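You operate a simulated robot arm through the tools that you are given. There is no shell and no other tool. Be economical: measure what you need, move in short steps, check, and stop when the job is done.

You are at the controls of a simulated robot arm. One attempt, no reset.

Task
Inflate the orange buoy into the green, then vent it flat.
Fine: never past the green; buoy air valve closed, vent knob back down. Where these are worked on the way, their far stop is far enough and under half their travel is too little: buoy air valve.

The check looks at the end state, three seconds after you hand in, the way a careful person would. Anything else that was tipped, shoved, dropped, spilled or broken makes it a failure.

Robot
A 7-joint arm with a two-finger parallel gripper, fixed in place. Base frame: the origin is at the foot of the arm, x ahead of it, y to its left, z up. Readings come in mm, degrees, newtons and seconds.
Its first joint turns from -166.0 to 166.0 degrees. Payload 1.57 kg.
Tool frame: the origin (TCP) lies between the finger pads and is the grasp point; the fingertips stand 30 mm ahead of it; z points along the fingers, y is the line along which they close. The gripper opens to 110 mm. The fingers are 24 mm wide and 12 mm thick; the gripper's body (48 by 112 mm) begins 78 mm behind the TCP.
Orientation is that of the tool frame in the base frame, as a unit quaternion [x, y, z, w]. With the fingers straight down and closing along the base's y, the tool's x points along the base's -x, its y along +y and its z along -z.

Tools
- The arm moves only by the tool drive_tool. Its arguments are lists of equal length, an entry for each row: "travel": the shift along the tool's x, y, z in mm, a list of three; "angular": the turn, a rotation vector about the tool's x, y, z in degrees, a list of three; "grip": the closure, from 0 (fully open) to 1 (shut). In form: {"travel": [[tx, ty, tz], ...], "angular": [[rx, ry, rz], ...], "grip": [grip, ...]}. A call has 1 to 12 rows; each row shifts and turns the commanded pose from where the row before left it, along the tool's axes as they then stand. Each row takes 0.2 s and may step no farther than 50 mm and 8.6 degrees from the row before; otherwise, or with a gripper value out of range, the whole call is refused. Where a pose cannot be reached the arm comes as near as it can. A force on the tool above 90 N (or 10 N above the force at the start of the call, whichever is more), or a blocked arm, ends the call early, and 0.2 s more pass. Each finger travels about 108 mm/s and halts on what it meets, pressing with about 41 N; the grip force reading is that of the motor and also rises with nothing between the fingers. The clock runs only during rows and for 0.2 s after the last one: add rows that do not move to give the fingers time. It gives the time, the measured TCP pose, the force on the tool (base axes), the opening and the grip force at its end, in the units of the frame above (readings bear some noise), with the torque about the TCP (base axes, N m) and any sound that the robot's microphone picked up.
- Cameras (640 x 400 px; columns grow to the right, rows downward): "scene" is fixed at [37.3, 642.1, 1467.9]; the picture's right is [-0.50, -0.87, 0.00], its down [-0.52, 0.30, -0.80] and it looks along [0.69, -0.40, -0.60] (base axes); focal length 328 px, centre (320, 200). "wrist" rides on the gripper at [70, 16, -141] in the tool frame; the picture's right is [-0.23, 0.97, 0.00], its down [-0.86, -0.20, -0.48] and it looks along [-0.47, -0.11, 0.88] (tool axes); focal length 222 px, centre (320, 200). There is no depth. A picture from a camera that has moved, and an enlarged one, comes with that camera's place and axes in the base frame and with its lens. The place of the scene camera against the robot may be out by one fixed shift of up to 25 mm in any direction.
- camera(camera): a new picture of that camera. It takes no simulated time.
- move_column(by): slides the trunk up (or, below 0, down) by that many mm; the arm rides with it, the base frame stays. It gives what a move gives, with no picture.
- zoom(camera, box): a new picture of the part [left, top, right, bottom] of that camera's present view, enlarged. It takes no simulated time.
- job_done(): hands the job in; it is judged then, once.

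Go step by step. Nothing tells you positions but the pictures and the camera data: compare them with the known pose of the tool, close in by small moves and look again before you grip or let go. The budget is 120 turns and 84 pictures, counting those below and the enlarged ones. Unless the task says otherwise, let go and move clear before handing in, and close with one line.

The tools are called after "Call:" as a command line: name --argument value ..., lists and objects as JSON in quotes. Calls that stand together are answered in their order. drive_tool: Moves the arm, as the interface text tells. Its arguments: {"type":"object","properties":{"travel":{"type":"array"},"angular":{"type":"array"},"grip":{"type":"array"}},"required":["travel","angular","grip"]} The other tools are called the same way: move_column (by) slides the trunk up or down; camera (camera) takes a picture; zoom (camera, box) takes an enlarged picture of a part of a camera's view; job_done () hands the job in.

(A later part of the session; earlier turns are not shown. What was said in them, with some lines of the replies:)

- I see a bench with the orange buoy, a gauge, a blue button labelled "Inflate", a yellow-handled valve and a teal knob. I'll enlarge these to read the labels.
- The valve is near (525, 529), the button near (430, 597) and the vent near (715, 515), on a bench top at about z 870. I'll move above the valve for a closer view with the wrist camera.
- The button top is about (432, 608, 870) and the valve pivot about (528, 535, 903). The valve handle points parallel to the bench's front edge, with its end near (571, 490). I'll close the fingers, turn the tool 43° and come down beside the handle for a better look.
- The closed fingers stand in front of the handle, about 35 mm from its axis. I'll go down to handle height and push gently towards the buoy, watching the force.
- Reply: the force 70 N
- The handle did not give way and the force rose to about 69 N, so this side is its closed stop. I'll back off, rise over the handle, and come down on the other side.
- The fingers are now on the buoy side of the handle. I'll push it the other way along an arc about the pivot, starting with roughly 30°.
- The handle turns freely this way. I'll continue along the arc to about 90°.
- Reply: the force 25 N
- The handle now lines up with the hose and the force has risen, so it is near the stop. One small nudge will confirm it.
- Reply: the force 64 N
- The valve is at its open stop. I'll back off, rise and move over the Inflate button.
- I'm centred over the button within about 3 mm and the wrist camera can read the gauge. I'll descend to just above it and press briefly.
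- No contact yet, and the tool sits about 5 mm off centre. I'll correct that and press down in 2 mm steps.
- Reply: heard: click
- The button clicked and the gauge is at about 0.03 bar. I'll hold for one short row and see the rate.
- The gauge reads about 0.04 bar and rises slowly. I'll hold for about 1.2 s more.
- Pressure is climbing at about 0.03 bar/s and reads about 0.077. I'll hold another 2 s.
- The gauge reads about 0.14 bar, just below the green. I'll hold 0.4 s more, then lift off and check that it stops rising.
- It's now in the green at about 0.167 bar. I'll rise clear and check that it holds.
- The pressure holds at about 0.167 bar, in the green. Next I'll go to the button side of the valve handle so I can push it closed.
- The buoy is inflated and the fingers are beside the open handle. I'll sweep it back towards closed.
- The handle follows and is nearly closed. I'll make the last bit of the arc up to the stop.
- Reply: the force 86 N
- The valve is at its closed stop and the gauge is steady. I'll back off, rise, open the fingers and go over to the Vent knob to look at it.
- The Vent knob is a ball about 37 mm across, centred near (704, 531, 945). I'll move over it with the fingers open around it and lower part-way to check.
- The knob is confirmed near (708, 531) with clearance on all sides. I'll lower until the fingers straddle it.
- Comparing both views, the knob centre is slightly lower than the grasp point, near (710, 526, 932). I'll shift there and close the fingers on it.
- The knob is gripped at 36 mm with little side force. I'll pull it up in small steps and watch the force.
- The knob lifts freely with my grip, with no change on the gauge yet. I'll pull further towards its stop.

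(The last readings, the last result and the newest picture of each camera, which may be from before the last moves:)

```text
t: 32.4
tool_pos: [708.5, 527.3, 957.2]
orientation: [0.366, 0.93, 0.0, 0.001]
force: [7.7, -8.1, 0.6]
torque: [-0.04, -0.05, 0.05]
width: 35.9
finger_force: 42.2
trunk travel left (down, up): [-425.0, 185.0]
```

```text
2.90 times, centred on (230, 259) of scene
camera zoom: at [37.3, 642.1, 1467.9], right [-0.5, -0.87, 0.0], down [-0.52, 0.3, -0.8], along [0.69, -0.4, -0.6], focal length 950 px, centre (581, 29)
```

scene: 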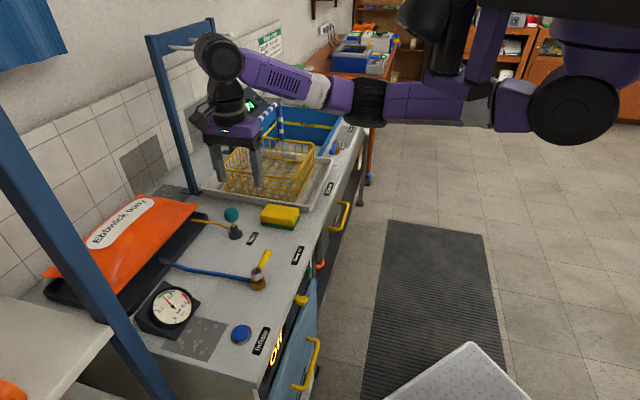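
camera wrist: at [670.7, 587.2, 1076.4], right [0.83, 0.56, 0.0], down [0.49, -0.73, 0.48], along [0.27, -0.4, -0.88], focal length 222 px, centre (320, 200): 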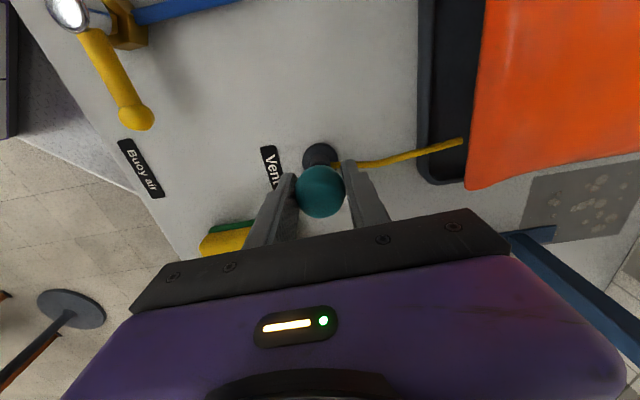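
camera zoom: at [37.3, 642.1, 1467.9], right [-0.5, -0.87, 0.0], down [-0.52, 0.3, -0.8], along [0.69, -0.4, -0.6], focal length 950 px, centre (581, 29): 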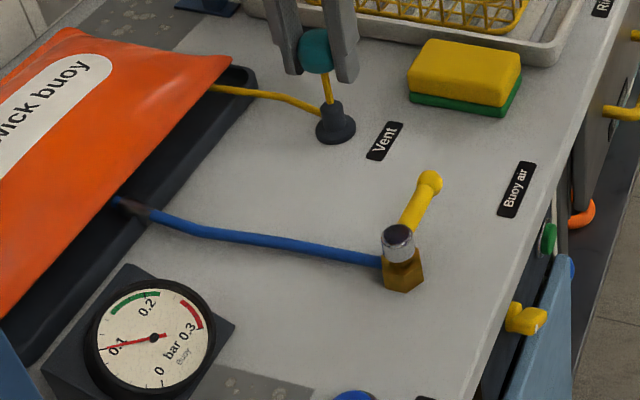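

It is venting, with the gauge down to about 0.1 bar. I'll hold the knob up and wait.

Call:
drive_tool --travel '[[0, 0, 0], [0, 0, 0], [0, 0, 0], [0, 0, 0], [0, 0, 0], [0, 0, 0], [0, 0, 0], [0, 0, 0], [0, 0, 0], [0, 0, 0], [0, 0, 0], [0, 0, 0]]' --angular '[[0, 0, 0], [0, 0, 0], [0, 0, 0], [0, 0, 0], [0, 0, 0], [0, 0, 0], [0, 0, 0], [0, 0, 0], [0, 0, 0], [0, 0, 0], [0, 0, 0], [0, 0, 0]]' --grip '[0.75, 0.75, 0.75, 0.75, 0.75, 0.75, 0.75, 0.75, 0.75, 0.75, 0.75, 0.75]'

Call:
camera --camera "scene"

Call:
zoom --camera "scene" --box '[130, 275, 230, 338]'

```text
t: 35.0
tool_pos: [709.2, 527.3, 957.0]
orientation: [0.366, 0.931, 0.001, 0.0]
force: [10.2, -13.4, 1.5]
torque: [-0.07, -0.09, 0.05]
width: 36.1
finger_force: 42.9
trunk travel left (down, up): [-425.0, 185.0]
```

```text
41 pictures are left
```

scene: 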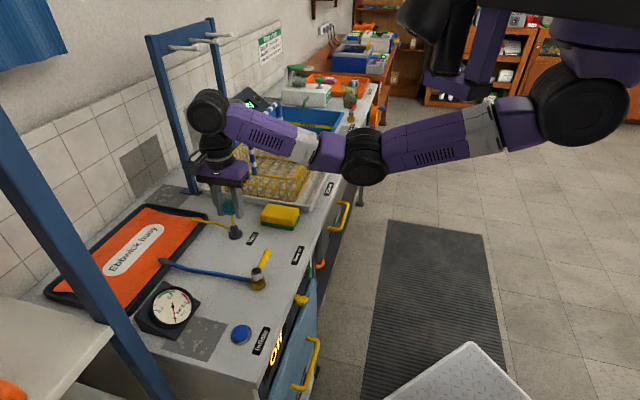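

```text
6.35 times, centred on (180, 306) of scene
camera zoom: at [37.3, 642.1, 1467.9], right [-0.5, -0.87, 0.0], down [-0.52, 0.3, -0.8], along [0.69, -0.4, -0.6], focal length 2081 px, centre (1209, -476)
```

zoom: 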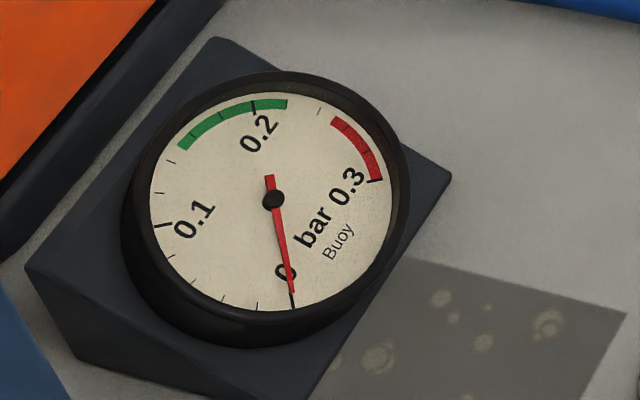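

The gauge is at 0 and the buoy is flat. I'll wait a little longer, then push the knob back down.

Call:
drive_tool --travel '[[0, 0, 0], [0, 0, 0], [0, 0, 0], [0, 0, 0], [0, 0, 6], [0, 0, 6], [0, 0, 6], [0, 0, 6], [0, 0, 2], [0, 0, 2]]' --angular '[[0, 0, 0], [0, 0, 0], [0, 0, 0], [0, 0, 0], [0, 0, 0], [0, 0, 0], [0, 0, 0], [0, 0, 0], [0, 0, 0], [0, 0, 0]]' --grip '[0.75, 0.75, 0.75, 0.75, 0.75, 0.75, 0.75, 0.75, 0.75, 0.75]'

Call:
zoom --camera "scene" --box '[160, 150, 320, 250]'

```text
t: 37.2
tool_pos: [708.3, 528.7, 933.4]
orientation: [0.365, 0.931, 0.003, 0.001]
force: [5.3, -4.4, 30.5]
torque: [-0.11, -0.12, -0.03]
width: 35.9
finger_force: 42.9
trunk travel left (down, up): [-425.0, 185.0]
```

```text
4.00 times, centred on (240, 200) of scene
camera zoom: at [37.3, 642.1, 1467.9], right [-0.5, -0.87, 0.0], down [-0.52, 0.3, -0.8], along [0.69, -0.4, -0.6], focal length 1311 px, centre (640, 200)
```

zoom: 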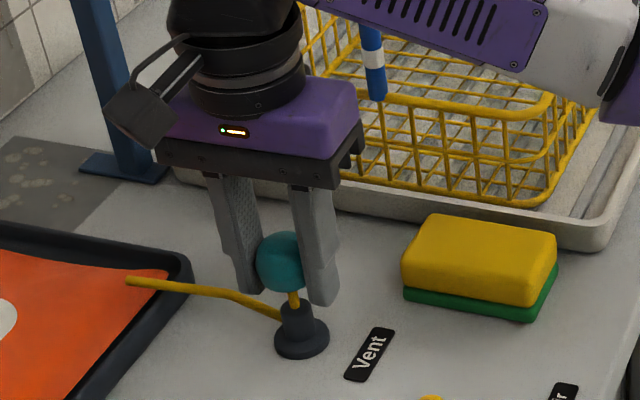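

The knob is down on its stop, with 30 N of resistance. I'll relax, open the fingers and rise clear.

Call:
drive_tool --travel '[[0, 0, -1], [0, 0, 0], [0, 0, 0], [0, 0, 0], [0, 0, -40], [0, 0, -50], [0, 0, -50], [0, 0, 0]]' --angular '[[0, 0, 0], [0, 0, 0], [0, 0, 0], [0, 0, 0], [0, 0, 0], [0, 0, 0], [0, 0, 0], [0, 0, 0]]' --grip '[0.75, 0.3, 0.3, 0.3, 0.3, 0.3, 0.3, 0.3]'

Call:
zoom --camera "scene" --box '[160, 150, 320, 250]'

Call:
camera --camera "scene"

Call:
zoom --camera "scene" --box '[120, 220, 340, 358]'

```text
t: 39.0
tool_pos: [708.7, 526.7, 1070.6]
orientation: [0.367, 0.93, 0.0, 0.001]
force: [0.0, 0.1, -0.5]
torque: [0.01, 0.01, -0.01]
width: 76.9
finger_force: 0.2
trunk travel left (down, up): [-425.0, 185.0]
```

```text
4.00 times, centred on (240, 200) of scene
camera zoom: at [37.3, 642.1, 1467.9], right [-0.5, -0.87, 0.0], down [-0.52, 0.3, -0.8], along [0.69, -0.4, -0.6], focal length 1311 px, centre (640, 200)
```

zoom: 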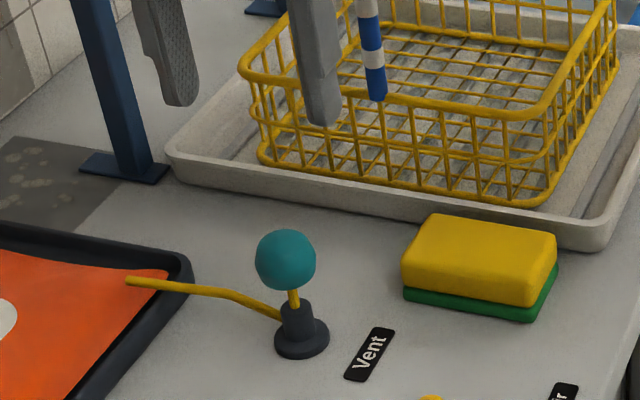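

```text
37 pictures are left
```

scene: 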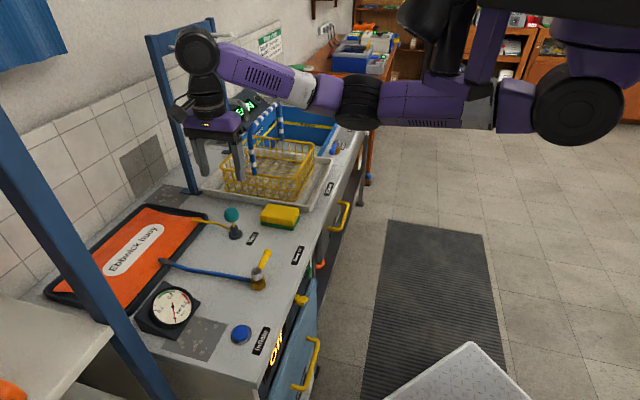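

```text
2.90 times, centred on (230, 289) of scene
camera zoom: at [37.3, 642.1, 1467.9], right [-0.5, -0.87, 0.0], down [-0.52, 0.3, -0.8], along [0.69, -0.4, -0.6], focal length 950 px, centre (581, -58)
```

zoom: 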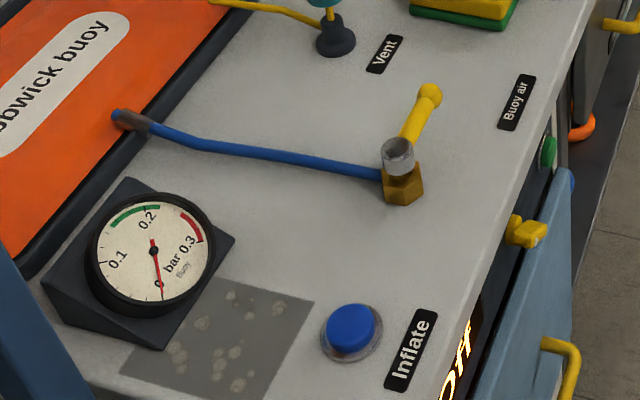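

The buoy is flat, the gauge reads 0, the valve is closed and the vent knob is back down. The arm is clear and nothing else looks disturbed, so I'm handing in.

Call:
job_done

```text
The job is handed in.
```

The buoy was inflated to about 0.167 bar, inside the green, then vented flat; the air valve is closed, the vent knob is back down, and the job is handed in.
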